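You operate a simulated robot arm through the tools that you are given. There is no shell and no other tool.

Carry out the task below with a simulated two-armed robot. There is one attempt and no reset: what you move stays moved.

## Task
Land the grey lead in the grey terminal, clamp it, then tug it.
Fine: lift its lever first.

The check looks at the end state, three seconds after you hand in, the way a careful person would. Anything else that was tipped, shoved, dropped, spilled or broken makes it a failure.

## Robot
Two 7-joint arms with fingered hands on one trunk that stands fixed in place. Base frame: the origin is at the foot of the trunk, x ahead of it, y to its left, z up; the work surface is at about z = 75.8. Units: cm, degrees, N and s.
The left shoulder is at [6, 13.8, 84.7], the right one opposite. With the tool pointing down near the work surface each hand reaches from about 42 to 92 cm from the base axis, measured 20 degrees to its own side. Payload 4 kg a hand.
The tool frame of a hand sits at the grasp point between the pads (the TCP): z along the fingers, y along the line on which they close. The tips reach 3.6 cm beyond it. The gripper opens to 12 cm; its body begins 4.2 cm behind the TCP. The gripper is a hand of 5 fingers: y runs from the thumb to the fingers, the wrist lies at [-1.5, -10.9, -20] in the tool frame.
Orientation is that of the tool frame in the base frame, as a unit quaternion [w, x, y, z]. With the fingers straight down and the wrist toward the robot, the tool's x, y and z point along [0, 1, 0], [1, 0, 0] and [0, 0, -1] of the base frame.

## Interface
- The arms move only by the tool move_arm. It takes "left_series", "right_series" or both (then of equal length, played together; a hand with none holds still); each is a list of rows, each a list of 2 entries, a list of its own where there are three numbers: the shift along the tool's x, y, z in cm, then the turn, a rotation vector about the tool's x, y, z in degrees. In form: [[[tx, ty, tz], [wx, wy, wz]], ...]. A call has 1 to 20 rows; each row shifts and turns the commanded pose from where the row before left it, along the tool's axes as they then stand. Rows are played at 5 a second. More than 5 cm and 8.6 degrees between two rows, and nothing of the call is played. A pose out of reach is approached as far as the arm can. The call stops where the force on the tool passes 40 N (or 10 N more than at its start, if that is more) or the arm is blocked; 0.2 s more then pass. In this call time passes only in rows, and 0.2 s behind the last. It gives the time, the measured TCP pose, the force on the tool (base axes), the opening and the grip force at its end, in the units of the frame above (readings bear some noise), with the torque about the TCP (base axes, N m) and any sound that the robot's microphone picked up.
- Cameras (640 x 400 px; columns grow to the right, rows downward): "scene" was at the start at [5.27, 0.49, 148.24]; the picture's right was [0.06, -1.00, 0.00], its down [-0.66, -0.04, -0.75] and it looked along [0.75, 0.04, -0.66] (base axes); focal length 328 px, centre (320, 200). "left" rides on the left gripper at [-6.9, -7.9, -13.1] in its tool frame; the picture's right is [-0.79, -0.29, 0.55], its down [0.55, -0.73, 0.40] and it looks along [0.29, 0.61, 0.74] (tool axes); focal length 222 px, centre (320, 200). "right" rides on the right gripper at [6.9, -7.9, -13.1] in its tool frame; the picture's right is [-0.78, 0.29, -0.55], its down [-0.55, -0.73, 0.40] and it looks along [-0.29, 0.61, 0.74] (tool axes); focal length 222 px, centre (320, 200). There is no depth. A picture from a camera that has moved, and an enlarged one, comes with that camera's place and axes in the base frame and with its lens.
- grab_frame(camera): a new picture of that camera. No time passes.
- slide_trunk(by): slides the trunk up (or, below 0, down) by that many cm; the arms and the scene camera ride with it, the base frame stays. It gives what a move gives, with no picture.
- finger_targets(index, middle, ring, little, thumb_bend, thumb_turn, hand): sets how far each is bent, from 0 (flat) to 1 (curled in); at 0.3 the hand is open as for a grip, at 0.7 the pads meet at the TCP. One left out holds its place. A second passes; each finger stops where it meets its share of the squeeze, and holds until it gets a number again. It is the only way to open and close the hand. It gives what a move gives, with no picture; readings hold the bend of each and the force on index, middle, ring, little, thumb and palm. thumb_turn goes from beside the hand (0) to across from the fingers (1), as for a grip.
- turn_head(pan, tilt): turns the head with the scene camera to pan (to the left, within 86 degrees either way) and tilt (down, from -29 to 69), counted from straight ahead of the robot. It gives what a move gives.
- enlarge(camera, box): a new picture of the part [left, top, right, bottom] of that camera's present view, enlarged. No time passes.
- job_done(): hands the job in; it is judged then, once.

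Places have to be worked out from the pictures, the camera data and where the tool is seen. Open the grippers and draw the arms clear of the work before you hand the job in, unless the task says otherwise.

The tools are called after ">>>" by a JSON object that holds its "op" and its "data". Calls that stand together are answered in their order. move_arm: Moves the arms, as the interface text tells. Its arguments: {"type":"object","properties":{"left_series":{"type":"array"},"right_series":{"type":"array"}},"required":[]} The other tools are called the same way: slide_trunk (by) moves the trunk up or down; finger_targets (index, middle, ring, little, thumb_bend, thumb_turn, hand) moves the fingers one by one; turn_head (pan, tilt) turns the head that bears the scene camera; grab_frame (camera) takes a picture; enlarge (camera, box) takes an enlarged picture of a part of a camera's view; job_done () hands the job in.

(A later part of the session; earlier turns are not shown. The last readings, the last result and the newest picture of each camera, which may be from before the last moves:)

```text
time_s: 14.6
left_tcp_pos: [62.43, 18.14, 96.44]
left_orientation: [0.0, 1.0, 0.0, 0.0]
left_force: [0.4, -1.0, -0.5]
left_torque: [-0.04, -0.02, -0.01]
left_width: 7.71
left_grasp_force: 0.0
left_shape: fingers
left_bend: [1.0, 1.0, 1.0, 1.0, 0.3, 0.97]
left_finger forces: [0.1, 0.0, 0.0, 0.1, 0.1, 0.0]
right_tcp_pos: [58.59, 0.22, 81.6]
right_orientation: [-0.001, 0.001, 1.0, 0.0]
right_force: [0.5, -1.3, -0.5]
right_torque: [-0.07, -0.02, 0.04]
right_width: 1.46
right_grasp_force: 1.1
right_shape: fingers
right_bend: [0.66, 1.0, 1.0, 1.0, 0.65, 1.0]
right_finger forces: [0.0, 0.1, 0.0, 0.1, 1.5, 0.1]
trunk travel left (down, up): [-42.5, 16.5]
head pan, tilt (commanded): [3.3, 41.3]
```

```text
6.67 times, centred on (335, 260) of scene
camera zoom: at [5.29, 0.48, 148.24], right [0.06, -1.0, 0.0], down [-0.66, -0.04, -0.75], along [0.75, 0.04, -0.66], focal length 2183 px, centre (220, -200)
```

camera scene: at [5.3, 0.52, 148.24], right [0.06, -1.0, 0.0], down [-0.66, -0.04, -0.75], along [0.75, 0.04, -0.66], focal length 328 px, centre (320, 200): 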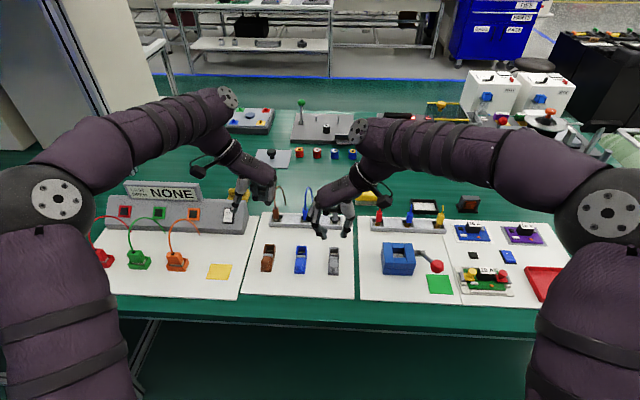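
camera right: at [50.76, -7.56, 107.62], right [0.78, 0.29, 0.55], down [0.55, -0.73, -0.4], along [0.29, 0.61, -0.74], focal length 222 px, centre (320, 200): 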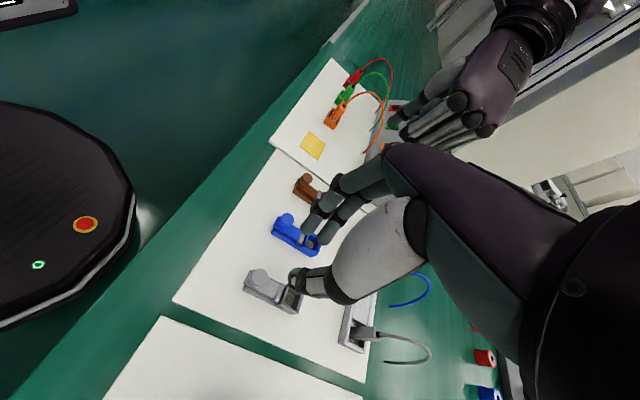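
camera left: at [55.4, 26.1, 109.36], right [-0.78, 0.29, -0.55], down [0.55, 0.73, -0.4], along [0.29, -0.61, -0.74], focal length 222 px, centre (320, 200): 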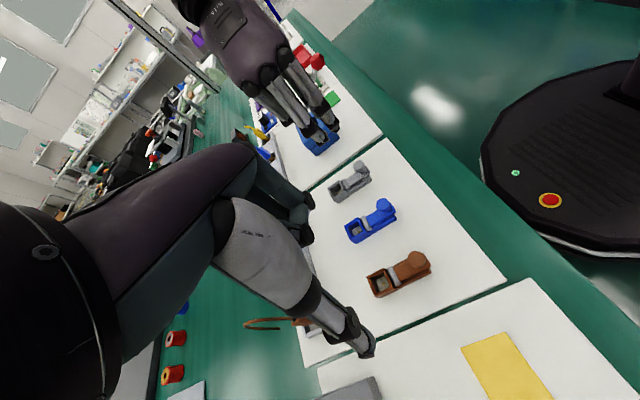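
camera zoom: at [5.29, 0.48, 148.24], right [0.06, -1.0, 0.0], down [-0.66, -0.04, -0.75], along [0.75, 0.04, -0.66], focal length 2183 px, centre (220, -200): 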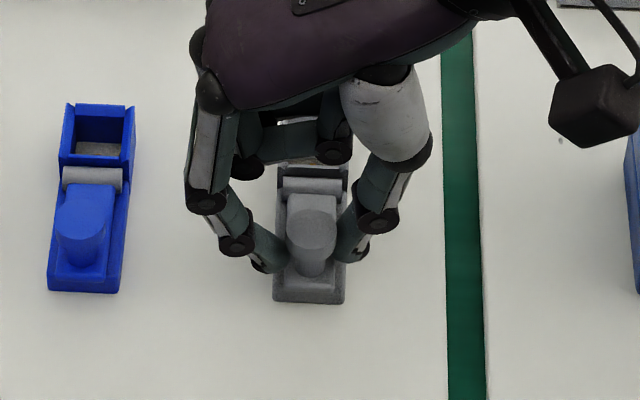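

The thumb already touches the neck (1.5 N), the index is not quite there. I close the index a little further.

>>> {"op": "finger_targets", "data": {"hand": "right", "index": 0.7, "thumb_bend": 0.67}}

>>> {"op": "enlarge", "data": {"camera": "right", "box": [280, 200, 360, 280]}}

>>> {"op": "enlarge", "data": {"camera": "scene", "box": [320, 245, 350, 280]}}

```text
time_s: 15.6
left_tcp_pos: [62.36, 18.14, 96.43]
left_orientation: [-0.001, 1.0, -0.001, 0.0]
left_force: [1.3, 1.1, -0.4]
left_torque: [-0.01, 0.02, 0.01]
left_width: 7.7
left_grasp_force: 0.1
left_shape: fingers
left_bend: [1.0, 1.0, 1.0, 1.0, 0.3, 0.97]
left_finger forces: [0.1, 0.0, 0.0, 0.1, 0.1, 0.1]
right_tcp_pos: [58.53, 0.36, 81.56]
right_orientation: [0.0, 0.0, 1.0, 0.0]
right_force: [0.5, 0.8, -0.2]
right_torque: [0.02, -0.01, -0.03]
right_width: 1.27
right_grasp_force: 1.9
right_shape: fingers
right_bend: [0.68, 1.0, 1.0, 1.0, 0.65, 1.0]
right_finger forces: [2.9, 0.0, 0.0, 0.0, 2.1, 0.0]
trunk travel left (down, up): [-42.5, 16.5]
head pan, tilt (commanded): [3.3, 41.3]
```

```text
5.00 times, centred on (320, 240) of right
camera zoom: at [51.55, -7.68, 94.55], right [0.78, 0.29, 0.55], down [0.55, -0.73, -0.4], along [0.29, 0.61, -0.74], focal length 1111 px, centre (320, 0)
```

zoom: 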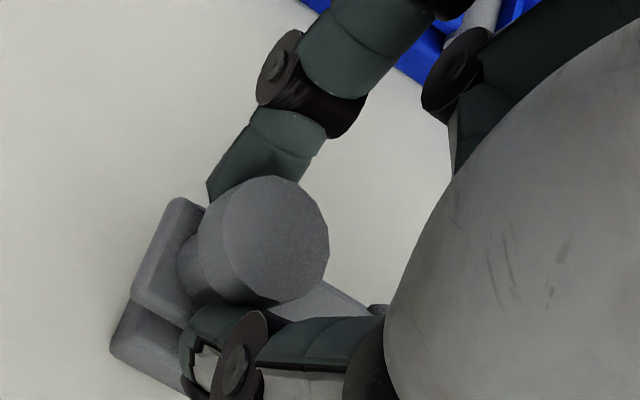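

```text
11.43 times, centred on (335, 262) of scene
camera zoom: at [5.29, 0.5, 148.24], right [0.06, -1.0, 0.0], down [-0.66, -0.04, -0.75], along [0.75, 0.04, -0.66], focal length 3743 px, centre (149, -514)
```

zoom: 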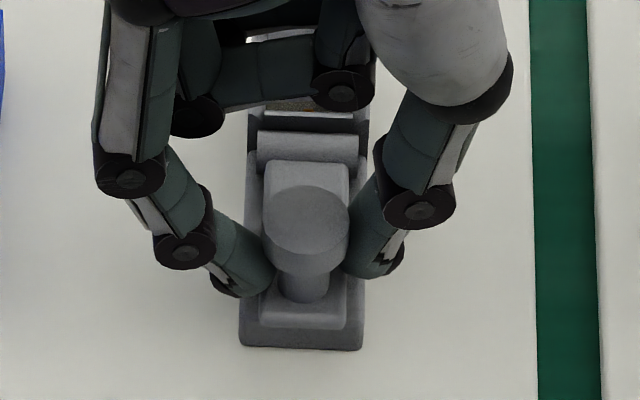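

Both fingertips hold the neck (2.9 N / 2.1 N). I start lifting along the lever's arc about the hinge, the first 20° in small steps, checking force.

>>> {"op": "move_arm", "data": {"right_series": [[[-0.05, 0, -0.33], [0, 0, 0]], [[-0.18, 0, -0.33], [0, 0, 0]], [[-0.17, 0, -0.3], [0, 0, 0]], [[-0.17, 0, -0.3], [0, 0, 0]], [[0, 0, 0], [0, 0, 0]]]}}

>>> {"op": "enlarge", "data": {"camera": "scene", "box": [310, 230, 360, 290]}}

>>> {"op": "enlarge", "data": {"camera": "left", "box": [315, 140, 385, 210]}}

```text
time_s: 16.8
left_tcp_pos: [62.36, 17.96, 96.33]
left_orientation: [0.0, 1.0, 0.0, 0.0]
left_force: [-0.3, -0.1, 0.4]
left_torque: [0.0, 0.03, -0.02]
left_width: 7.7
left_grasp_force: 0.1
left_shape: fingers
left_bend: [1.0, 1.0, 1.0, 1.0, 0.3, 0.97]
left_finger forces: [0.0, 0.1, 0.0, 0.1, 0.0, 0.0]
right_tcp_pos: [59.13, 0.22, 83.0]
right_orientation: [0.0, 0.0, 1.0, 0.0]
right_force: [1.0, 1.3, -0.8]
right_torque: [0.04, -0.04, -0.01]
right_width: 1.02
right_grasp_force: 1.6
right_shape: fingers
right_bend: [0.68, 1.0, 1.0, 1.0, 0.66, 1.0]
right_finger forces: [2.4, 0.0, 0.0, 0.1, 1.3, 0.0]
trunk travel left (down, up): [-42.5, 16.5]
head pan, tilt (commanded): [3.3, 41.3]
```

```text
6.67 times, centred on (335, 260) of scene
camera zoom: at [5.3, 0.51, 148.24], right [0.06, -1.0, 0.0], down [-0.66, -0.04, -0.75], along [0.75, 0.04, -0.66], focal length 2183 px, centre (220, -200)
```

zoom: 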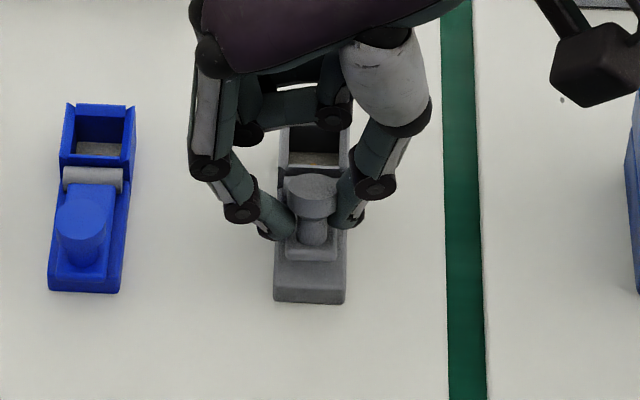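

```text
5.71 times, centred on (350, 175) of left
camera zoom: at [55.39, 26.1, 109.37], right [-0.78, 0.29, -0.55], down [0.55, 0.73, -0.4], along [0.29, -0.61, -0.74], focal length 1269 px, centre (149, 343)
```

zoom: 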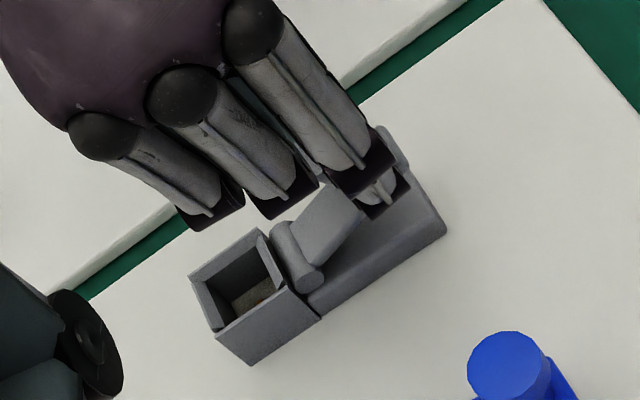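

The lever rises with almost no force and stays in the grip. I continue along the arc to about 55°.

>>> {"op": "move_arm", "data": {"right_series": [[[-0.22, 0, -0.27], [0, 0, 0]], [[-0.23, 0, -0.26], [0, 0, 0]], [[-0.26, 0, -0.23], [0, 0, 0]], [[-0.26, 0, -0.22], [0, 0, 0]], [[-0.3, 0, -0.18], [0, 0, 0]], [[-0.3, 0, -0.18], [0, 0, 0]], [[0, 0, 0], [0, 0, 0]]]}}

>>> {"op": "enlarge", "data": {"camera": "scene", "box": [310, 225, 360, 285]}}

>>> {"op": "enlarge", "data": {"camera": "left", "box": [315, 140, 385, 210]}}

>>> {"op": "enlarge", "data": {"camera": "right", "box": [260, 170, 400, 310]}}

```text
time_s: 18.4
left_tcp_pos: [62.48, 18.1, 96.46]
left_orientation: [0.001, 1.0, 0.0, 0.001]
left_force: [1.1, 0.6, 0.4]
left_torque: [0.03, 0.0, -0.04]
left_width: 7.71
left_grasp_force: 0.1
left_shape: fingers
left_bend: [1.0, 1.0, 1.0, 1.0, 0.3, 0.97]
left_finger forces: [0.1, 0.0, 0.0, 0.1, 0.0, 0.0]
right_tcp_pos: [60.54, 0.3, 84.16]
right_orientation: [0.0, -0.001, 1.0, 0.0]
right_force: [-0.2, 1.3, -1.5]
right_torque: [0.04, 0.0, 0.0]
right_width: 1.1
right_grasp_force: 2.4
right_shape: fingers
right_bend: [0.68, 1.0, 1.0, 1.0, 0.66, 1.0]
right_finger forces: [2.7, 0.1, 0.0, 0.0, 1.8, 0.0]
trunk travel left (down, up): [-42.5, 16.5]
head pan, tilt (commanded): [3.3, 41.3]
```

```text
6.67 times, centred on (335, 255) of scene
camera zoom: at [5.29, 0.5, 148.24], right [0.06, -1.0, 0.0], down [-0.66, -0.04, -0.75], along [0.75, 0.04, -0.66], focal length 2183 px, centre (220, -167)
```

zoom: 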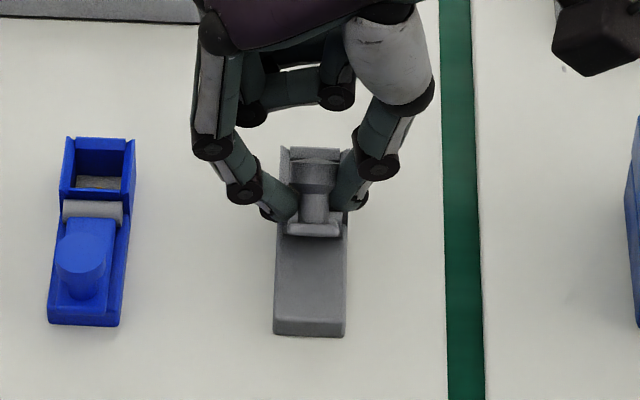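

```text
5.71 times, centred on (350, 175) of left
camera zoom: at [55.39, 26.1, 109.37], right [-0.78, 0.29, -0.55], down [0.55, 0.73, -0.4], along [0.29, -0.61, -0.74], focal length 1269 px, centre (149, 343)
```

zoom: 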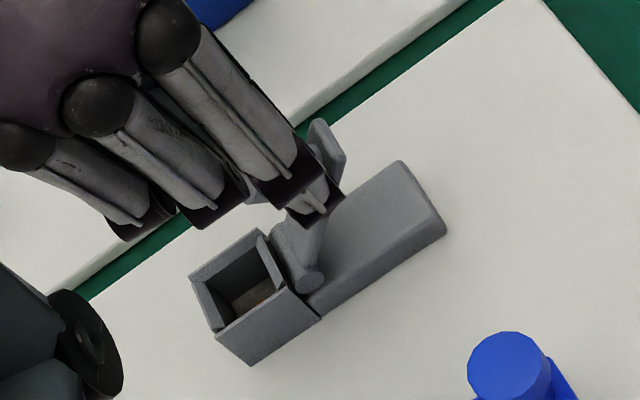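

```text
2.86 times, centred on (330, 240) of right
camera zoom: at [53.67, -7.66, 97.13], right [0.78, 0.29, 0.55], down [0.55, -0.73, -0.4], along [0.29, 0.61, -0.74], focal length 635 px, centre (291, 86)
```

zoom: 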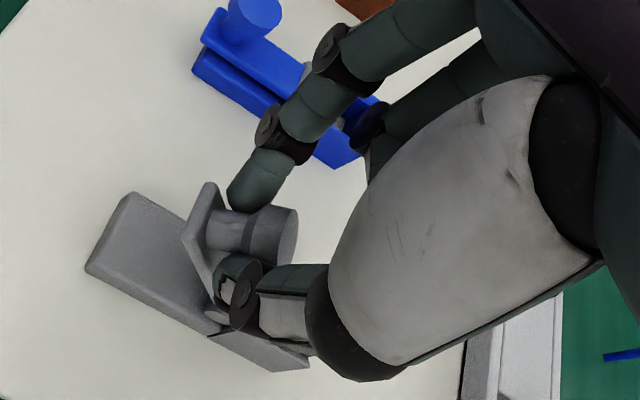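

Lever is at about 50°, still nearly force-free. I go on to about 65° where the knob still clears the socket opening.

>>> {"op": "move_arm", "data": {"right_series": [[[-0.33, 0, -0.13], [0, 0, 0]], [[-0.33, 0, -0.1], [0, 0, 0]], [[-0.33, 0, -0.08], [0, 0, 0]], [[0, 0, 0], [0, 0, 0]]]}}

>>> {"op": "enlarge", "data": {"camera": "scene", "box": [310, 225, 360, 285]}}

>>> {"op": "enlarge", "data": {"camera": "left", "box": [315, 140, 385, 210]}}

>>> {"op": "enlarge", "data": {"camera": "right", "box": [260, 170, 400, 310]}}

```text
time_s: 19.4
left_tcp_pos: [62.46, 18.1, 96.32]
left_orientation: [0.0, 1.0, 0.001, -0.001]
left_force: [0.3, 0.4, 0.4]
left_torque: [-0.01, 0.0, -0.01]
left_width: 7.71
left_grasp_force: 0.2
left_shape: fingers
left_bend: [1.0, 1.0, 1.0, 1.0, 0.3, 0.97]
left_finger forces: [0.1, 0.0, 0.1, 0.0, 0.0, 0.0]
right_tcp_pos: [61.67, 0.31, 84.49]
right_orientation: [0.001, 0.0, 1.0, 0.001]
right_force: [-3.9, 0.5, -3.1]
right_torque: [0.03, 0.12, 0.03]
right_width: 1.37
right_grasp_force: 2.9
right_shape: fingers
right_bend: [0.67, 1.0, 1.0, 1.0, 0.65, 1.0]
right_finger forces: [3.6, 0.0, 0.1, 0.1, 2.4, 0.0]
trunk travel left (down, up): [-42.5, 16.5]
head pan, tilt (commanded): [3.3, 41.3]
```

```text
6.67 times, centred on (335, 255) of scene
camera zoom: at [5.27, 0.5, 148.24], right [0.06, -1.0, 0.0], down [-0.66, -0.04, -0.75], along [0.75, 0.04, -0.66], focal length 2183 px, centre (220, -167)
```

zoom: 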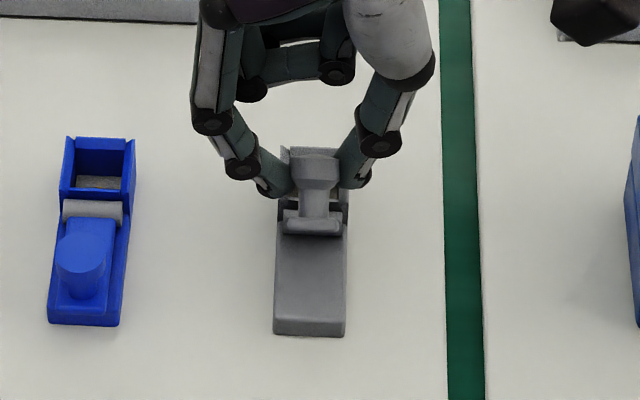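

```text
5.71 times, centred on (350, 175) of left
camera zoom: at [55.37, 26.09, 109.38], right [-0.78, 0.29, -0.55], down [0.55, 0.73, -0.4], along [0.29, -0.61, -0.74], focal length 1269 px, centre (149, 343)
```

zoom: 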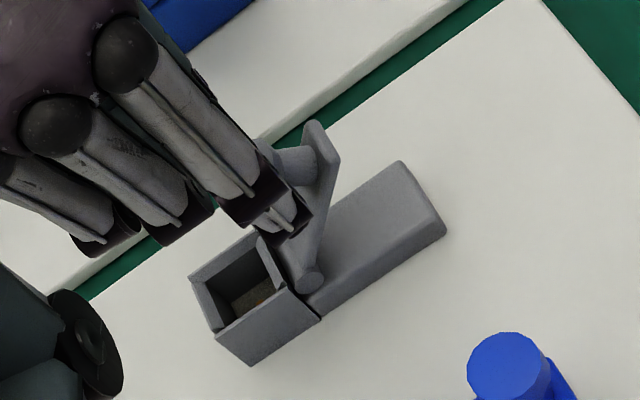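

```text
2.86 times, centred on (330, 240) of right
camera zoom: at [54.66, -7.65, 97.45], right [0.78, 0.29, 0.55], down [0.55, -0.73, -0.4], along [0.29, 0.61, -0.74], focal length 635 px, centre (291, 86)
```

zoom: 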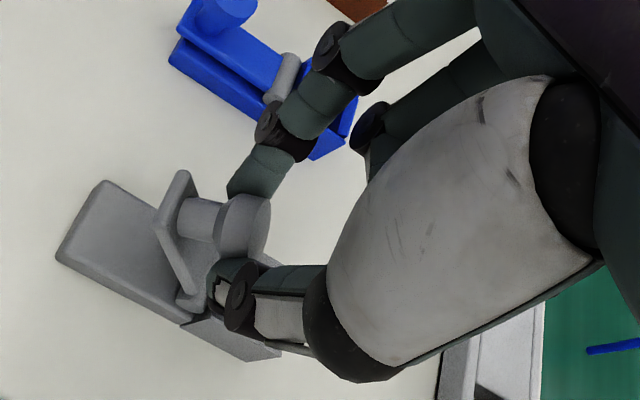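

A resisting force of about 5 N has appeared and the lever is near 60°, so it seems to be at its stop. I back off slightly, then open thumb and index to see whether the lever stays up.

>>> {"op": "move_arm", "data": {"right_series": [[[0.25, 0, 0.05], [0, 0, 0]], [[0, 0, 0], [0, 0, 0]]]}}

>>> {"op": "finger_targets", "data": {"hand": "right", "index": 0.55, "thumb_bend": 0.55}}

>>> {"op": "enlarge", "data": {"camera": "left", "box": [315, 140, 385, 210]}}

>>> {"op": "enlarge", "data": {"camera": "right", "box": [260, 170, 400, 310]}}

>>> {"op": "enlarge", "data": {"camera": "scene", "box": [310, 225, 360, 285]}}

```text
time_s: 20.0
left_tcp_pos: [62.43, 18.12, 96.34]
left_orientation: [0.0, 1.0, -0.001, 0.001]
left_force: [-0.6, -0.1, -0.4]
left_torque: [-0.03, -0.02, -0.02]
left_width: 7.7
left_grasp_force: 0.0
left_shape: fingers
left_bend: [1.0, 1.0, 1.0, 1.0, 0.3, 0.97]
left_finger forces: [0.1, 0.1, 0.0, 0.0, 0.0, 0.0]
right_tcp_pos: [61.41, 0.29, 84.43]
right_orientation: [0.001, 0.001, 1.0, 0.0]
right_force: [1.0, 1.6, -1.6]
right_torque: [0.04, -0.04, 0.03]
right_width: 1.37
right_grasp_force: 3.5
right_shape: fingers
right_bend: [0.67, 1.0, 1.0, 1.0, 0.65, 1.0]
right_finger forces: [3.4, 0.1, 0.0, 0.1, 2.6, 0.0]
trunk travel left (down, up): [-42.5, 16.5]
head pan, tilt (commanded): [3.3, 41.3]
```

```text
time_s: 21.0
left_tcp_pos: [62.41, 18.09, 96.42]
left_orientation: [-0.001, 1.0, -0.001, 0.0]
left_force: [0.7, 0.3, -0.4]
left_torque: [0.01, 0.0, 0.01]
left_width: 7.7
left_grasp_force: 0.1
left_shape: fingers
left_bend: [1.0, 1.0, 1.0, 1.0, 0.3, 0.97]
left_finger forces: [0.1, 0.0, 0.1, 0.1, 0.0, 0.0]
right_tcp_pos: [61.34, 0.3, 84.56]
right_orientation: [0.001, 0.0, 1.0, 0.0]
right_force: [0.0, 0.1, -1.2]
right_torque: [0.01, 0.01, -0.01]
right_width: 4.42
right_grasp_force: 0.1
right_shape: fingers
right_bend: [0.55, 1.0, 1.0, 1.0, 0.55, 1.0]
right_finger forces: [0.0, 0.0, 0.0, 0.0, 0.0, 0.1]
trunk travel left (down, up): [-42.5, 16.5]
head pan, tilt (commanded): [3.3, 41.3]
```

```text
5.71 times, centred on (350, 175) of left
camera zoom: at [55.38, 26.09, 109.37], right [-0.78, 0.29, -0.55], down [0.55, 0.73, -0.4], along [0.29, -0.61, -0.74], focal length 1269 px, centre (149, 343)
```

zoom: 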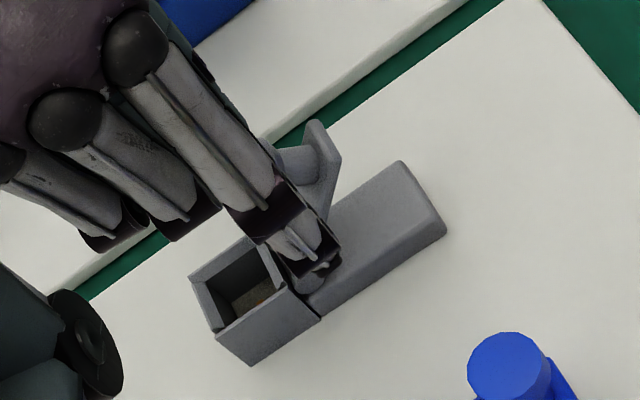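

```text
2.86 times, centred on (330, 240) of right
camera zoom: at [54.41, -7.67, 97.38], right [0.78, 0.29, 0.55], down [0.55, -0.73, -0.4], along [0.29, 0.61, -0.74], focal length 635 px, centre (291, 86)
```

zoom: 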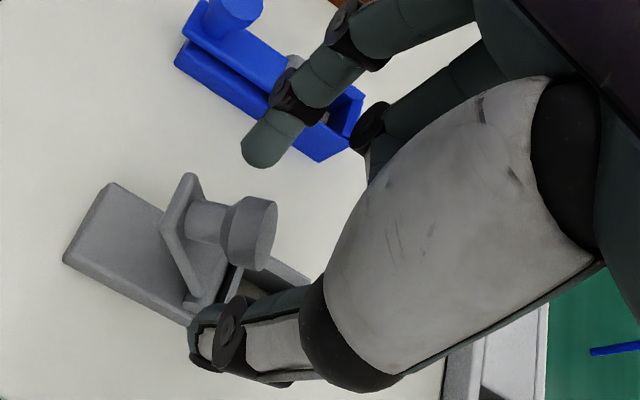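

```text
6.67 times, centred on (335, 255) of scene
camera zoom: at [5.28, 0.49, 148.24], right [0.06, -1.0, 0.0], down [-0.66, -0.04, -0.75], along [0.75, 0.04, -0.66], focal length 2183 px, centre (220, -167)
```

zoom: 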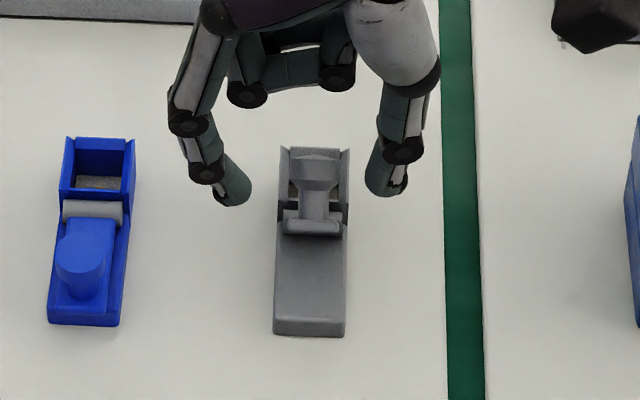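

The lever stays up by itself. I raise the right hand straight up out of the way and look closely at how the raised knob stands relative to the socket.

>>> {"op": "move_arm", "data": {"right_series": [[[0, 0, -2], [0, 0, 0]], [[0, 0, -3], [0, 0, 0]], [[0, 0, -4], [0, 0, 0]], [[0, 0, -3], [0, 0, 0]], [[0, 0, 0], [0, 0, 0]]]}}

>>> {"op": "enlarge", "data": {"camera": "left", "box": [320, 150, 380, 205]}}

>>> {"op": "enlarge", "data": {"camera": "right", "box": [220, 240, 320, 320]}}

>>> {"op": "enlarge", "data": {"camera": "scene", "box": [315, 240, 355, 285]}}

```text
time_s: 22.2
left_tcp_pos: [62.49, 18.07, 96.33]
left_orientation: [0.0, 1.0, 0.0, 0.0]
left_force: [0.8, 0.3, 0.2]
left_torque: [-0.03, 0.02, 0.03]
left_width: 7.71
left_grasp_force: 0.0
left_shape: fingers
left_bend: [1.0, 1.0, 1.0, 1.0, 0.3, 0.97]
left_finger forces: [0.0, 0.1, 0.1, 0.0, 0.0, 0.0]
right_tcp_pos: [61.37, 0.34, 96.51]
right_orientation: [0.0, -0.001, 1.0, 0.0]
right_force: [-0.4, 0.3, -0.5]
right_torque: [0.01, 0.01, 0.01]
right_width: 4.43
right_grasp_force: 0.1
right_shape: fingers
right_bend: [0.55, 1.0, 1.0, 1.0, 0.55, 1.0]
right_finger forces: [0.0, 0.1, 0.1, 0.0, 0.1, 0.1]
trunk travel left (down, up): [-42.5, 16.5]
head pan, tilt (commanded): [3.3, 41.3]
```

```text
7.27 times, centred on (350, 178) of left
camera zoom: at [55.39, 26.09, 109.37], right [-0.78, 0.29, -0.55], down [0.55, 0.73, -0.4], along [0.29, -0.61, -0.74], focal length 1615 px, centre (102, 364)
```

zoom: 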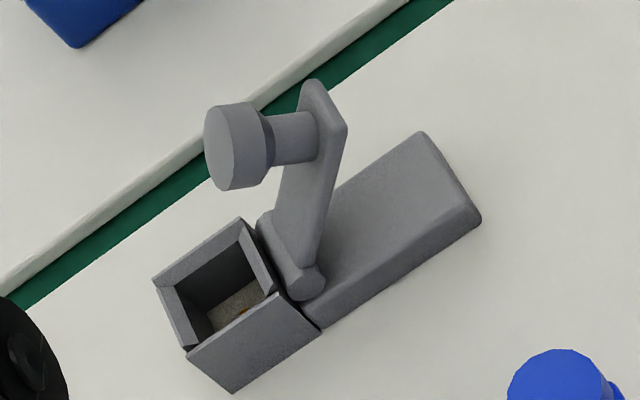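

```text
5.00 times, centred on (270, 280) of right
camera zoom: at [54.43, -7.69, 109.44], right [0.78, 0.29, 0.55], down [0.55, -0.73, -0.4], along [0.29, 0.61, -0.74], focal length 1111 px, centre (570, -200)
```

zoom: 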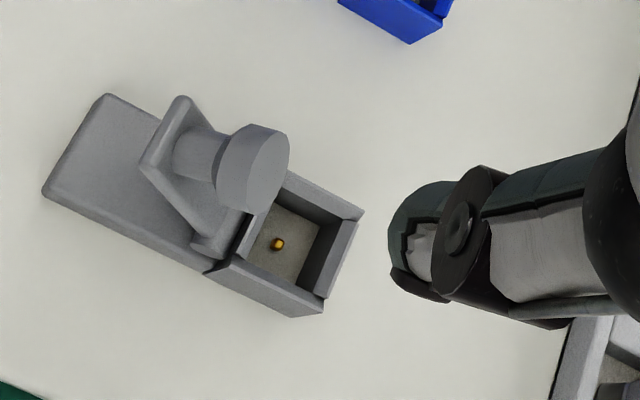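

```text
8.89 times, centred on (335, 262) of scene
camera zoom: at [5.29, 0.49, 148.24], right [0.06, -1.0, 0.0], down [-0.66, -0.04, -0.75], along [0.75, 0.04, -0.66], focal length 2911 px, centre (187, -356)
```

zoom: 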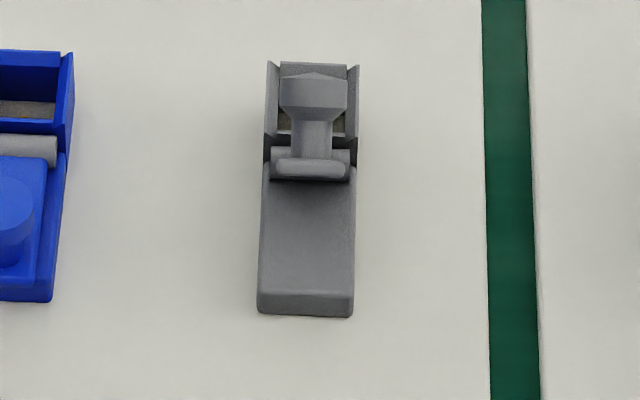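

The raised knob's cap sits around (61.3, 0.1, 81.7) and leaves the socket opening (centre about x 63.7, y -0.1) clear from above. Now I shape the hand for the lead—index, middle, ring, little and thumb half open so the cable loop can pass between fingers and thumb—and move above the grey lead.

>>> {"op": "finger_targets", "data": {"hand": "right", "index": 0.55, "middle": 0.55, "ring": 0.52, "little": 0.52, "thumb_bend": 0.55}}

>>> {"op": "move_arm", "data": {"right_series": [[[-3, 0, 0], [0, 0, 0]], [[-3, 0, 0], [0, 0, 0]], [[-3, 0, 0], [0, 0, 0]], [[-3, 0, 0], [0, 0, 0]], [[-2.8, -0.15, 0], [0, 0, 0]], [[0, 0, 0], [0, 0, 0]]]}}

>>> {"op": "grab_frame", "data": {"camera": "scene"}}

>>> {"op": "grab_frame", "data": {"camera": "right"}}

>>> {"op": "grab_frame", "data": {"camera": "left"}}

```text
time_s: 23.2
left_tcp_pos: [62.41, 18.05, 96.35]
left_orientation: [0.0, 1.0, 0.0, 0.0]
left_force: [-0.6, 0.1, 0.2]
left_torque: [0.0, 0.0, -0.04]
left_width: 7.68
left_grasp_force: 0.1
left_shape: fingers
left_bend: [1.0, 1.0, 1.0, 1.0, 0.3, 0.97]
left_finger forces: [0.0, 0.0, 0.1, 0.0, 0.0, 0.0]
right_tcp_pos: [61.39, 0.14, 96.43]
right_orientation: [0.0, 0.0, 1.0, 0.001]
right_force: [0.1, 0.8, 0.3]
right_torque: [0.01, 0.01, 0.02]
right_width: 4.44
right_grasp_force: 0.1
right_shape: fingers
right_bend: [0.55, 0.55, 0.52, 0.52, 0.55, 1.0]
right_finger forces: [0.1, 0.0, 0.0, 0.0, 0.0, 0.0]
trunk travel left (down, up): [-42.5, 16.5]
head pan, tilt (commanded): [3.3, 41.3]
```

```text
time_s: 24.6
left_tcp_pos: [62.32, 18.13, 96.41]
left_orientation: [-0.001, 1.0, 0.001, 0.001]
left_force: [0.2, -0.3, 0.0]
left_torque: [0.02, -0.02, 0.0]
left_width: 7.7
left_grasp_force: 0.0
left_shape: fingers
left_bend: [1.0, 1.0, 1.0, 1.0, 0.3, 0.97]
left_finger forces: [0.1, 0.0, 0.0, 0.0, 0.0, 0.0]
right_tcp_pos: [74.11, -0.62, 96.66]
right_orientation: [0.0, -0.001, 1.0, -0.001]
right_force: [-0.4, 0.6, -0.9]
right_torque: [0.05, 0.02, -0.01]
right_width: 4.45
right_grasp_force: 0.0
right_shape: fingers
right_bend: [0.55, 0.55, 0.52, 0.52, 0.55, 1.0]
right_finger forces: [0.0, 0.1, 0.0, 0.0, 0.0, 0.1]
right hand out of reach, approached as far as the arm can: row 5
trunk travel left (down, up): [-42.5, 16.5]
head pan, tilt (commanded): [3.3, 41.3]
```

```text
taken
camera scene: at [5.28, 0.52, 148.24], right [0.06, -1.0, 0.0], down [-0.66, -0.04, -0.75], along [0.75, 0.04, -0.66], focal length 328 px, centre (320, 200)
```

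scene: 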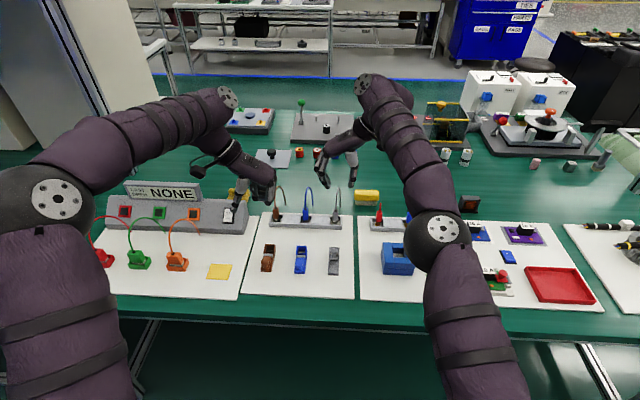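

```text
taken
camera right: at [67.15, -8.53, 109.57], right [0.78, 0.29, 0.55], down [0.55, -0.73, -0.4], along [0.29, 0.61, -0.74], focal length 222 px, centre (320, 200)
```

right: 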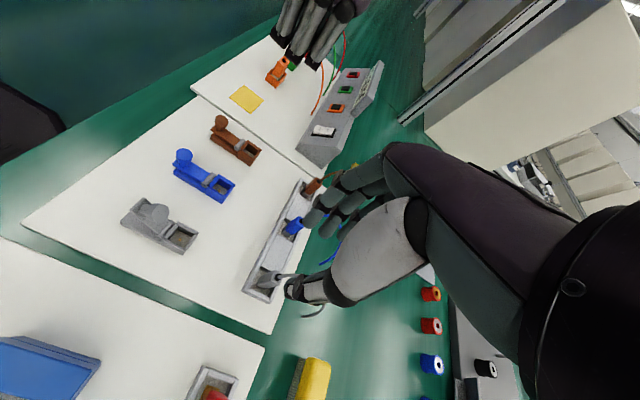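

```text
taken
camera left: at [55.37, 26.12, 109.37], right [-0.78, 0.29, -0.55], down [0.55, 0.73, -0.4], along [0.29, -0.61, -0.74], focal length 222 px, centre (320, 200)
```

left: 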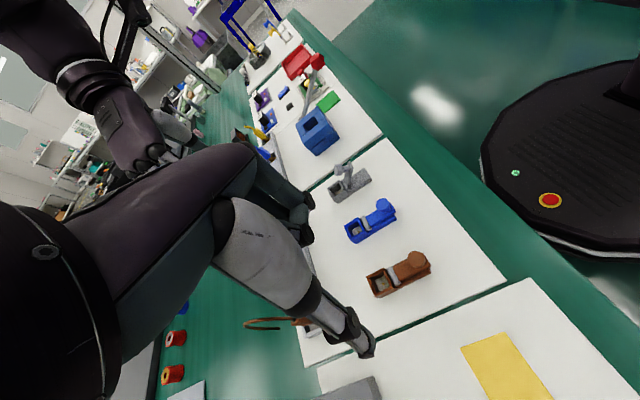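

The arm is short of reach up here (it stopped at x 74.1), but lower down the wrist comes closer to shoulder height and the reach grows. I lower 4 cm and check where the hand ends up.

>>> {"op": "move_arm", "data": {"right_series": [[[0, 0, 2], [0, 0, 0]], [[0, 0, 2], [0, 0, 0]], [[0, 0, 0], [0, 0, 0]]]}}

>>> {"op": "enlarge", "data": {"camera": "scene", "box": [290, 130, 390, 230]}}

>>> {"op": "enlarge", "data": {"camera": "right", "box": [200, 150, 380, 330]}}

```text
time_s: 25.4
left_tcp_pos: [62.47, 18.13, 96.27]
left_orientation: [0.0, 1.0, 0.001, 0.0]
left_force: [-0.2, 0.0, 0.4]
left_torque: [-0.01, -0.02, 0.0]
left_width: 7.72
left_grasp_force: 0.0
left_shape: fingers
left_bend: [1.0, 1.0, 1.0, 1.0, 0.3, 0.97]
left_finger forces: [0.0, 0.1, 0.1, 0.1, 0.0, 0.0]
right_tcp_pos: [73.98, -0.61, 92.72]
right_orientation: [0.0, 0.0, 1.0, 0.0]
right_force: [-0.5, -1.0, -0.2]
right_torque: [0.02, -0.01, 0.02]
right_width: 4.49
right_grasp_force: 0.1
right_shape: fingers
right_bend: [0.55, 0.55, 0.52, 0.52, 0.55, 1.0]
right_finger forces: [0.0, 0.0, 0.0, 0.0, 0.0, 0.1]
trunk travel left (down, up): [-42.5, 16.5]
head pan, tilt (commanded): [3.3, 41.3]
```

```text
4.00 times, centred on (340, 180) of scene
camera zoom: at [5.29, 0.49, 148.24], right [0.06, -1.0, 0.0], down [-0.66, -0.04, -0.75], along [0.75, 0.04, -0.66], focal length 1310 px, centre (240, 280)
```

zoom: 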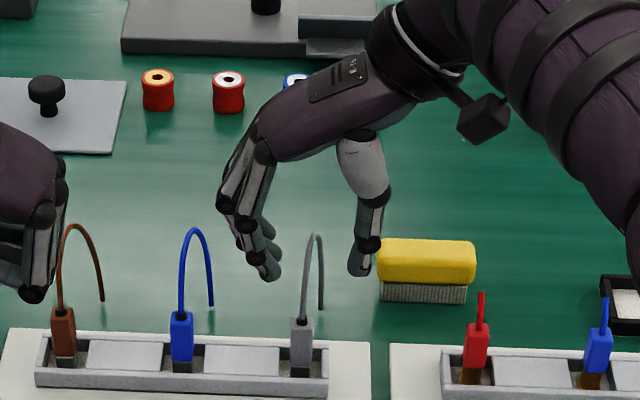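

```text
2.22 times, centred on (290, 240) of right
camera zoom: at [67.11, -8.54, 105.63], right [0.78, 0.29, 0.55], down [0.55, -0.73, -0.4], along [0.29, 0.61, -0.74], focal length 494 px, centre (387, 111)
```

zoom: 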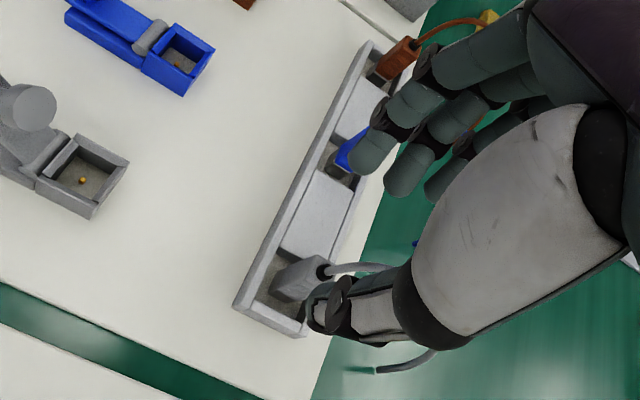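

The hand straddles the cable plane well. I move to above the housing while descending, aiming for TCP (76.2, 0.15, 89.7), with the cable loop between thumb and fingers.

>>> {"op": "move_arm", "data": {"right_series": [[[-0.5, 0.4, 1.2], [0, 0, 0]], [[-0.6, 0.35, 1.2], [0, 0, 0]], [[-1.1, 0, 0.6], [0, 0, 0]], [[0, 0, 0], [0, 0, 0]]]}}

>>> {"op": "enlarge", "data": {"camera": "scene", "box": [290, 150, 390, 230]}}

>>> {"op": "enlarge", "data": {"camera": "right", "box": [200, 150, 380, 330]}}

```text
time_s: 26.4
left_tcp_pos: [62.47, 18.11, 96.37]
left_orientation: [0.001, 1.0, -0.001, 0.0]
left_force: [-0.2, -1.0, 0.9]
left_torque: [-0.02, -0.02, -0.03]
left_width: 7.72
left_grasp_force: 0.0
left_shape: fingers
left_bend: [1.0, 1.0, 1.0, 1.0, 0.3, 0.97]
left_finger forces: [0.1, 0.1, 0.1, 0.0, 0.0, 0.0]
right_tcp_pos: [75.03, 0.09, 90.34]
right_orientation: [0.0, 0.0, 1.0, 0.0]
right_force: [0.2, 0.1, 0.0]
right_torque: [-0.01, 0.03, -0.02]
right_width: 4.48
right_grasp_force: 0.1
right_shape: fingers
right_bend: [0.55, 0.55, 0.52, 0.52, 0.55, 1.0]
right_finger forces: [0.0, 0.0, 0.0, 0.0, 0.0, 0.0]
right hand out of reach, approached as far as the arm can: row 3
trunk travel left (down, up): [-42.5, 16.5]
head pan, tilt (commanded): [3.3, 41.3]
```

```text
5.00 times, centred on (340, 190) of scene
camera zoom: at [5.29, 0.49, 148.24], right [0.06, -1.0, 0.0], down [-0.66, -0.04, -0.75], along [0.75, 0.04, -0.66], focal length 1638 px, centre (220, 250)
```

zoom: 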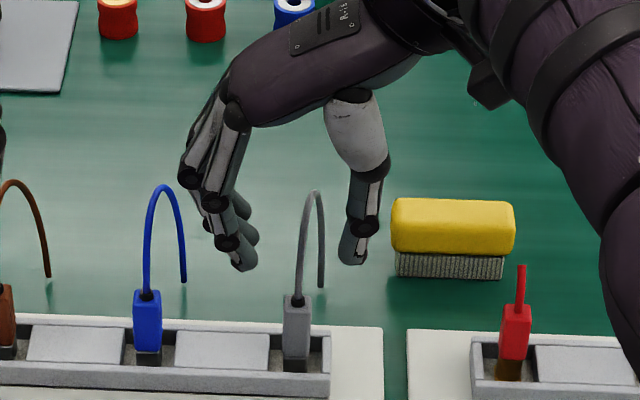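

```text
2.22 times, centred on (290, 240) of right
camera zoom: at [68.18, -7.78, 103.24], right [0.79, 0.29, 0.55], down [0.55, -0.73, -0.4], along [0.29, 0.61, -0.74], focal length 494 px, centre (387, 111)
```

zoom: 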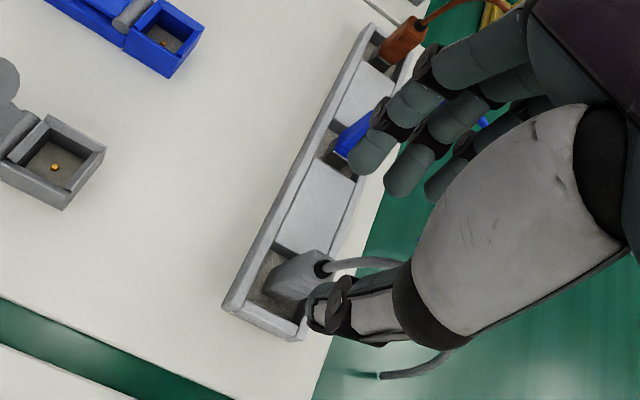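

The reach is marginal here, so I raise the trunk 8 cm: the shoulders come closer to wrist height and both hands simply ride straight up.

>>> {"op": "slide_trunk", "data": {"by": 8}}

>>> {"op": "grab_frame", "data": {"camera": "scene"}}

```text
time_s: 27.6
left_tcp_pos: [62.46, 18.21, 104.36]
left_orientation: [0.0, 1.0, 0.001, 0.001]
left_force: [0.3, 0.7, -0.7]
left_torque: [0.01, -0.05, 0.01]
left_width: 7.7
left_grasp_force: 0.1
left_shape: fingers
left_bend: [1.0, 1.0, 1.0, 1.0, 0.3, 0.97]
left_finger forces: [0.0, 0.0, 0.0, 0.0, 0.0, 0.1]
right_tcp_pos: [75.2, 0.15, 98.22]
right_orientation: [-0.001, 0.0, 1.0, 0.0]
right_force: [0.2, -0.3, -1.1]
right_torque: [-0.03, -0.01, 0.0]
right_width: 4.44
right_grasp_force: 0.1
right_shape: fingers
right_bend: [0.55, 0.55, 0.52, 0.52, 0.55, 1.0]
right_finger forces: [0.0, 0.0, 0.1, 0.1, 0.0, 0.1]
trunk travel left (down, up): [-50.5, 8.5]
head pan, tilt (commanded): [3.3, 41.3]
```

```text
taken
camera scene: at [5.32, 0.5, 156.24], right [0.06, -1.0, 0.0], down [-0.66, -0.04, -0.75], along [0.75, 0.04, -0.66], focal length 328 px, centre (320, 200)
```

scene: 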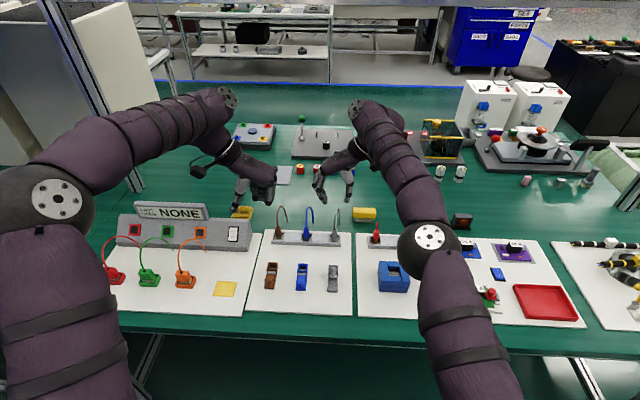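

Now with the trunk up I move 1 cm forward and descend to about z 90.5, so the tips come alongside the cable above the housing.

>>> {"op": "move_arm", "data": {"right_series": [[[0, 0, 2.5], [0, 0, 0]], [[-0.5, 0, 2.5], [0, 0, 0]], [[-0.5, 0, 2.5], [0, 0, 0]], [[0, 0, 0], [0, 0, 0]]]}}

>>> {"op": "enlarge", "data": {"camera": "scene", "box": [290, 170, 390, 250]}}

>>> {"op": "enlarge", "data": {"camera": "right", "box": [220, 170, 360, 310]}}

>>> {"op": "grab_frame", "data": {"camera": "left"}}

```text
time_s: 28.6
left_tcp_pos: [62.41, 18.21, 104.37]
left_orientation: [0.0, 1.0, 0.0, 0.001]
left_force: [-0.5, 0.9, -0.1]
left_torque: [0.0, 0.0, -0.01]
left_width: 7.71
left_grasp_force: 0.1
left_shape: fingers
left_bend: [1.0, 1.0, 1.0, 1.0, 0.3, 0.97]
left_finger forces: [0.1, 0.0, 0.0, 0.1, 0.0, 0.0]
right_tcp_pos: [76.05, 0.17, 90.73]
right_orientation: [0.0, -0.001, 1.0, 0.001]
right_force: [-0.2, 0.1, 0.1]
right_torque: [-0.03, 0.02, 0.03]
right_width: 4.47
right_grasp_force: 0.1
right_shape: fingers
right_bend: [0.55, 0.55, 0.52, 0.52, 0.55, 1.0]
right_finger forces: [0.0, 0.0, 0.1, 0.0, 0.1, 0.0]
trunk travel left (down, up): [-50.5, 8.5]
head pan, tilt (commanded): [3.3, 41.3]
```

```text
5.00 times, centred on (340, 210) of scene
camera zoom: at [5.26, 0.52, 156.25], right [0.06, -1.0, 0.0], down [-0.66, -0.04, -0.75], along [0.75, 0.04, -0.66], focal length 1638 px, centre (220, 150)
```

zoom: 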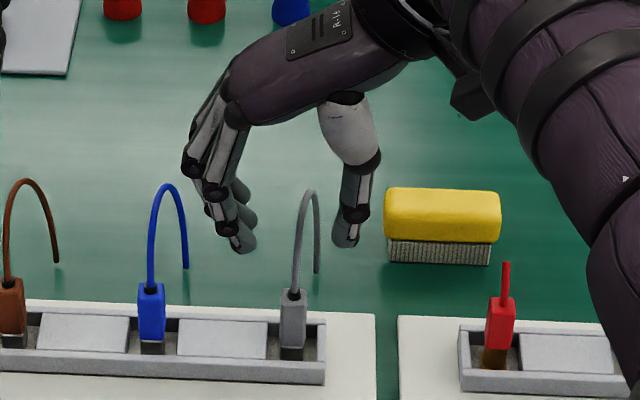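

```text
2.86 times, centred on (290, 240) of right
camera zoom: at [69.09, -7.74, 103.75], right [0.78, 0.29, 0.55], down [0.55, -0.74, -0.4], along [0.29, 0.61, -0.74], focal length 635 px, centre (406, 86)
```

zoom: 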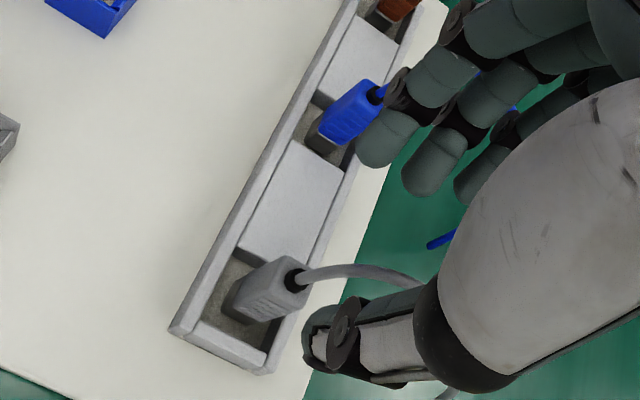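

```text
taken
camera left: at [55.36, 26.11, 117.39], right [-0.78, 0.29, -0.55], down [0.55, 0.73, -0.4], along [0.29, -0.61, -0.74], focal length 222 px, centre (320, 200)
```

left: 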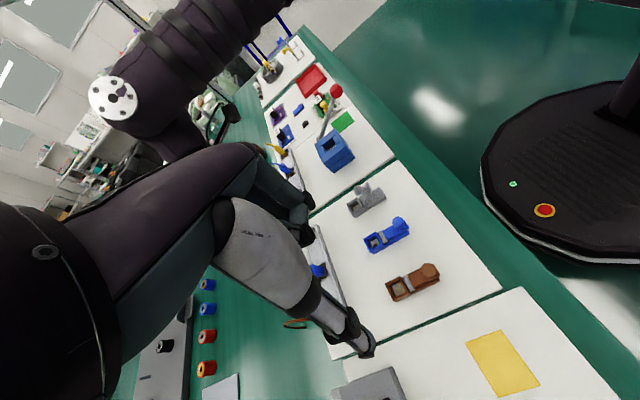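

Re-triangulated housing top is (76.35, -0.1, 81.9), and at the planned grip pose it should fall exactly midway between thumb and index/middle. I descend 3.5 cm and check the cable clearance.

>>> {"op": "move_arm", "data": {"right_series": [[[-0.1, 0, 1.2], [0, 0, 0]], [[0, 0, 1.2], [0, 0, 0]], [[0, 0, 1.2], [0, 0, 0]], [[0, 0, 0], [0, 0, 0]]]}}

>>> {"op": "enlarge", "data": {"camera": "scene", "box": [290, 180, 390, 260]}}

>>> {"op": "enlarge", "data": {"camera": "right", "box": [220, 170, 400, 330]}}

```text
time_s: 29.6
left_tcp_pos: [62.44, 18.07, 104.36]
left_orientation: [0.0, 1.0, 0.0, 0.0]
left_force: [0.0, -0.4, -0.6]
left_torque: [0.01, 0.0, 0.03]
left_width: 7.73
left_grasp_force: 0.1
left_shape: fingers
left_bend: [1.0, 1.0, 1.0, 1.0, 0.3, 0.97]
left_finger forces: [0.1, 0.1, 0.0, 0.0, 0.0, 0.0]
right_tcp_pos: [76.12, 0.21, 87.16]
right_orientation: [-0.001, 0.0, 1.0, 0.0]
right_force: [0.6, 0.0, 0.8]
right_torque: [-0.01, 0.0, 0.04]
right_width: 4.44
right_grasp_force: 0.0
right_shape: fingers
right_bend: [0.55, 0.55, 0.52, 0.52, 0.55, 1.0]
right_finger forces: [0.0, 0.0, 0.0, 0.1, 0.1, 0.1]
trunk travel left (down, up): [-50.5, 8.5]
head pan, tilt (commanded): [3.3, 41.3]
```

```text
5.00 times, centred on (340, 220) of scene
camera zoom: at [5.28, 0.5, 156.24], right [0.06, -1.0, 0.0], down [-0.66, -0.04, -0.75], along [0.75, 0.04, -0.66], focal length 1638 px, centre (220, 100)
```

zoom: 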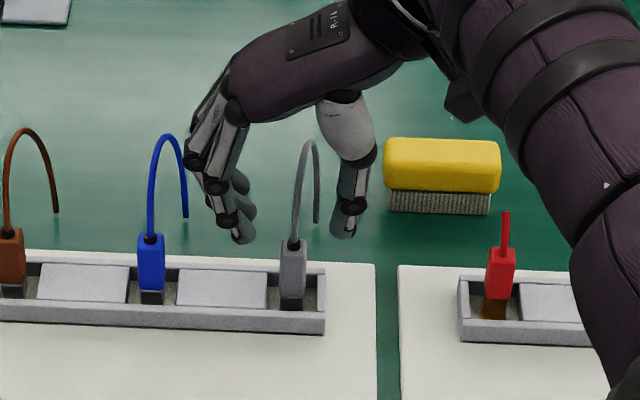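

```text
2.50 times, centred on (310, 250) of right
camera zoom: at [69.23, -7.78, 100.11], right [0.78, 0.29, 0.55], down [0.55, -0.73, -0.4], along [0.29, 0.61, -0.74], focal length 555 px, centre (345, 75)
```

zoom: 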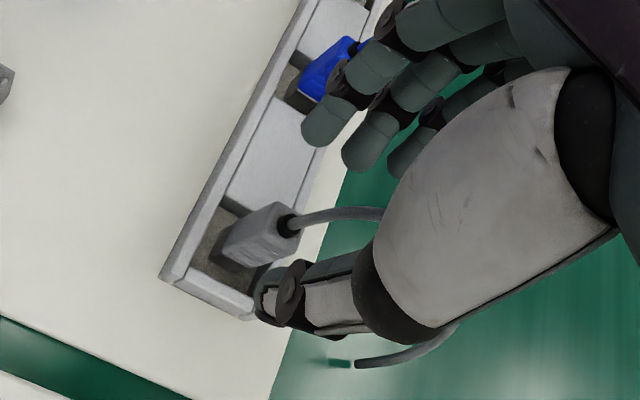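

Thumb and fingertips straddle the housing symmetrically and nothing touches. I descend the last 3.3 cm to the grip height.

>>> {"op": "move_arm", "data": {"right_series": [[[0, 0, 1.1], [0, 0, 0]], [[0, 0, 1.1], [0, 0, 0]], [[-0.05, 0, 1.1], [0, 0, 0]], [[0, 0, 0], [0, 0, 0]]]}}

>>> {"op": "enlarge", "data": {"camera": "scene", "box": [300, 190, 370, 260]}}

>>> {"op": "enlarge", "data": {"camera": "right", "box": [240, 190, 380, 310]}}

```text
time_s: 30.6
left_tcp_pos: [62.37, 18.15, 104.28]
left_orientation: [0.0, 1.0, 0.001, 0.0]
left_force: [0.4, 0.5, -0.1]
left_torque: [0.01, 0.01, 0.03]
left_width: 7.69
left_grasp_force: 0.0
left_shape: fingers
left_bend: [1.0, 1.0, 1.0, 1.0, 0.3, 0.97]
left_finger forces: [0.0, 0.0, 0.0, 0.0, 0.1, 0.1]
right_tcp_pos: [75.94, 0.27, 83.88]
right_orientation: [0.0, 0.001, 1.0, 0.0]
right_force: [0.4, 0.0, 0.0]
right_torque: [0.0, 0.02, -0.01]
right_width: 4.46
right_grasp_force: 0.1
right_shape: fingers
right_bend: [0.55, 0.55, 0.52, 0.52, 0.55, 1.0]
right_finger forces: [0.0, 0.1, 0.1, 0.1, 0.0, 0.0]
right hand out of reach, approached as far as the arm can: row 3
trunk travel left (down, up): [-50.5, 8.5]
head pan, tilt (commanded): [3.3, 41.3]
```

```text
5.71 times, centred on (335, 225) of scene
camera zoom: at [5.29, 0.5, 156.24], right [0.06, -1.0, 0.0], down [-0.66, -0.04, -0.75], along [0.75, 0.04, -0.66], focal length 1871 px, centre (234, 57)
```

zoom: 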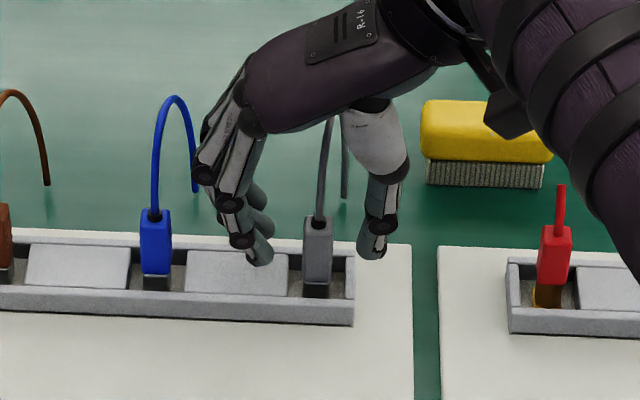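

```text
3.33 times, centred on (310, 250) of right
camera zoom: at [69.0, -7.74, 96.86], right [0.78, 0.29, 0.55], down [0.55, -0.73, -0.4], along [0.29, 0.61, -0.74], focal length 740 px, centre (353, 33)
```

zoom: 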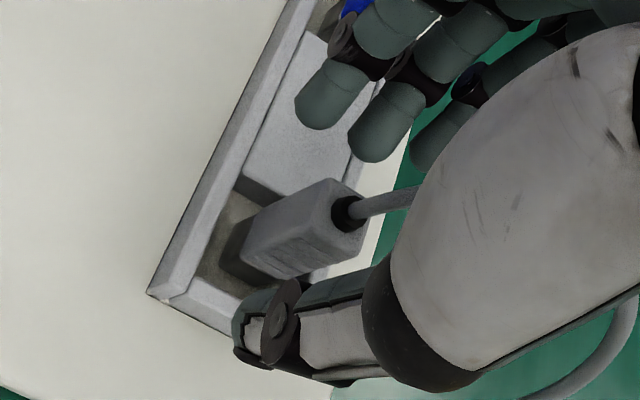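

The arm is at its limit here (x 75.94), but the housing still lies within the thumb–index–middle grip. I close the three digits on it gently.

>>> {"op": "finger_targets", "data": {"hand": "right", "index": 0.64, "middle": 0.64, "thumb_bend": 0.64}}

>>> {"op": "enlarge", "data": {"camera": "right", "box": [240, 190, 380, 310]}}

>>> {"op": "enlarge", "data": {"camera": "scene", "box": [310, 200, 360, 250]}}

```text
time_s: 31.6
left_tcp_pos: [62.29, 18.22, 104.32]
left_orientation: [0.0, 1.0, 0.0, -0.001]
left_force: [-0.4, -1.2, -1.0]
left_torque: [0.01, 0.03, -0.01]
left_width: 7.7
left_grasp_force: 0.1
left_shape: fingers
left_bend: [1.0, 1.0, 1.0, 1.0, 0.3, 0.97]
left_finger forces: [0.0, 0.0, 0.1, 0.1, 0.0, 0.0]
right_tcp_pos: [76.03, 0.27, 83.93]
right_orientation: [0.0, 0.0, 1.0, 0.0]
right_force: [-0.4, -0.6, -0.1]
right_torque: [0.01, 0.01, -0.02]
right_width: 1.85
right_grasp_force: 0.0
right_shape: fingers
right_bend: [0.64, 0.64, 0.52, 0.52, 0.64, 1.0]
right_finger forces: [0.1, 0.1, 0.0, 0.0, 0.0, 0.0]
trunk travel left (down, up): [-50.5, 8.5]
head pan, tilt (commanded): [3.3, 41.3]
```

```text
3.33 times, centred on (310, 250) of right
camera zoom: at [69.0, -7.76, 96.85], right [0.79, 0.29, 0.55], down [0.55, -0.73, -0.4], along [0.29, 0.61, -0.74], focal length 740 px, centre (353, 33)
```

zoom: 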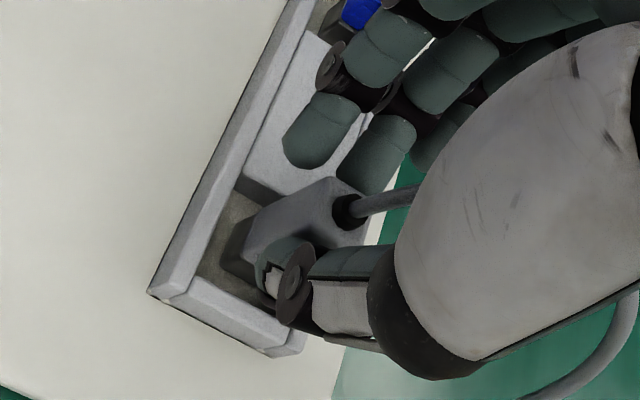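

```text
8.00 times, centred on (335, 225) of scene
camera zoom: at [5.29, 0.5, 156.24], right [0.06, -1.0, 0.0], down [-0.66, -0.04, -0.75], along [0.75, 0.04, -0.66], focal length 2620 px, centre (200, 0)
```

zoom: 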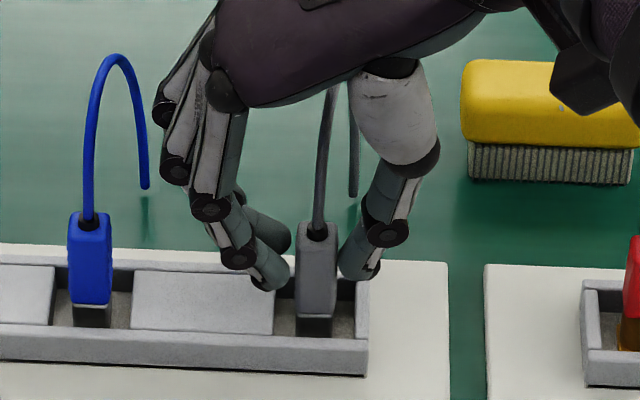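

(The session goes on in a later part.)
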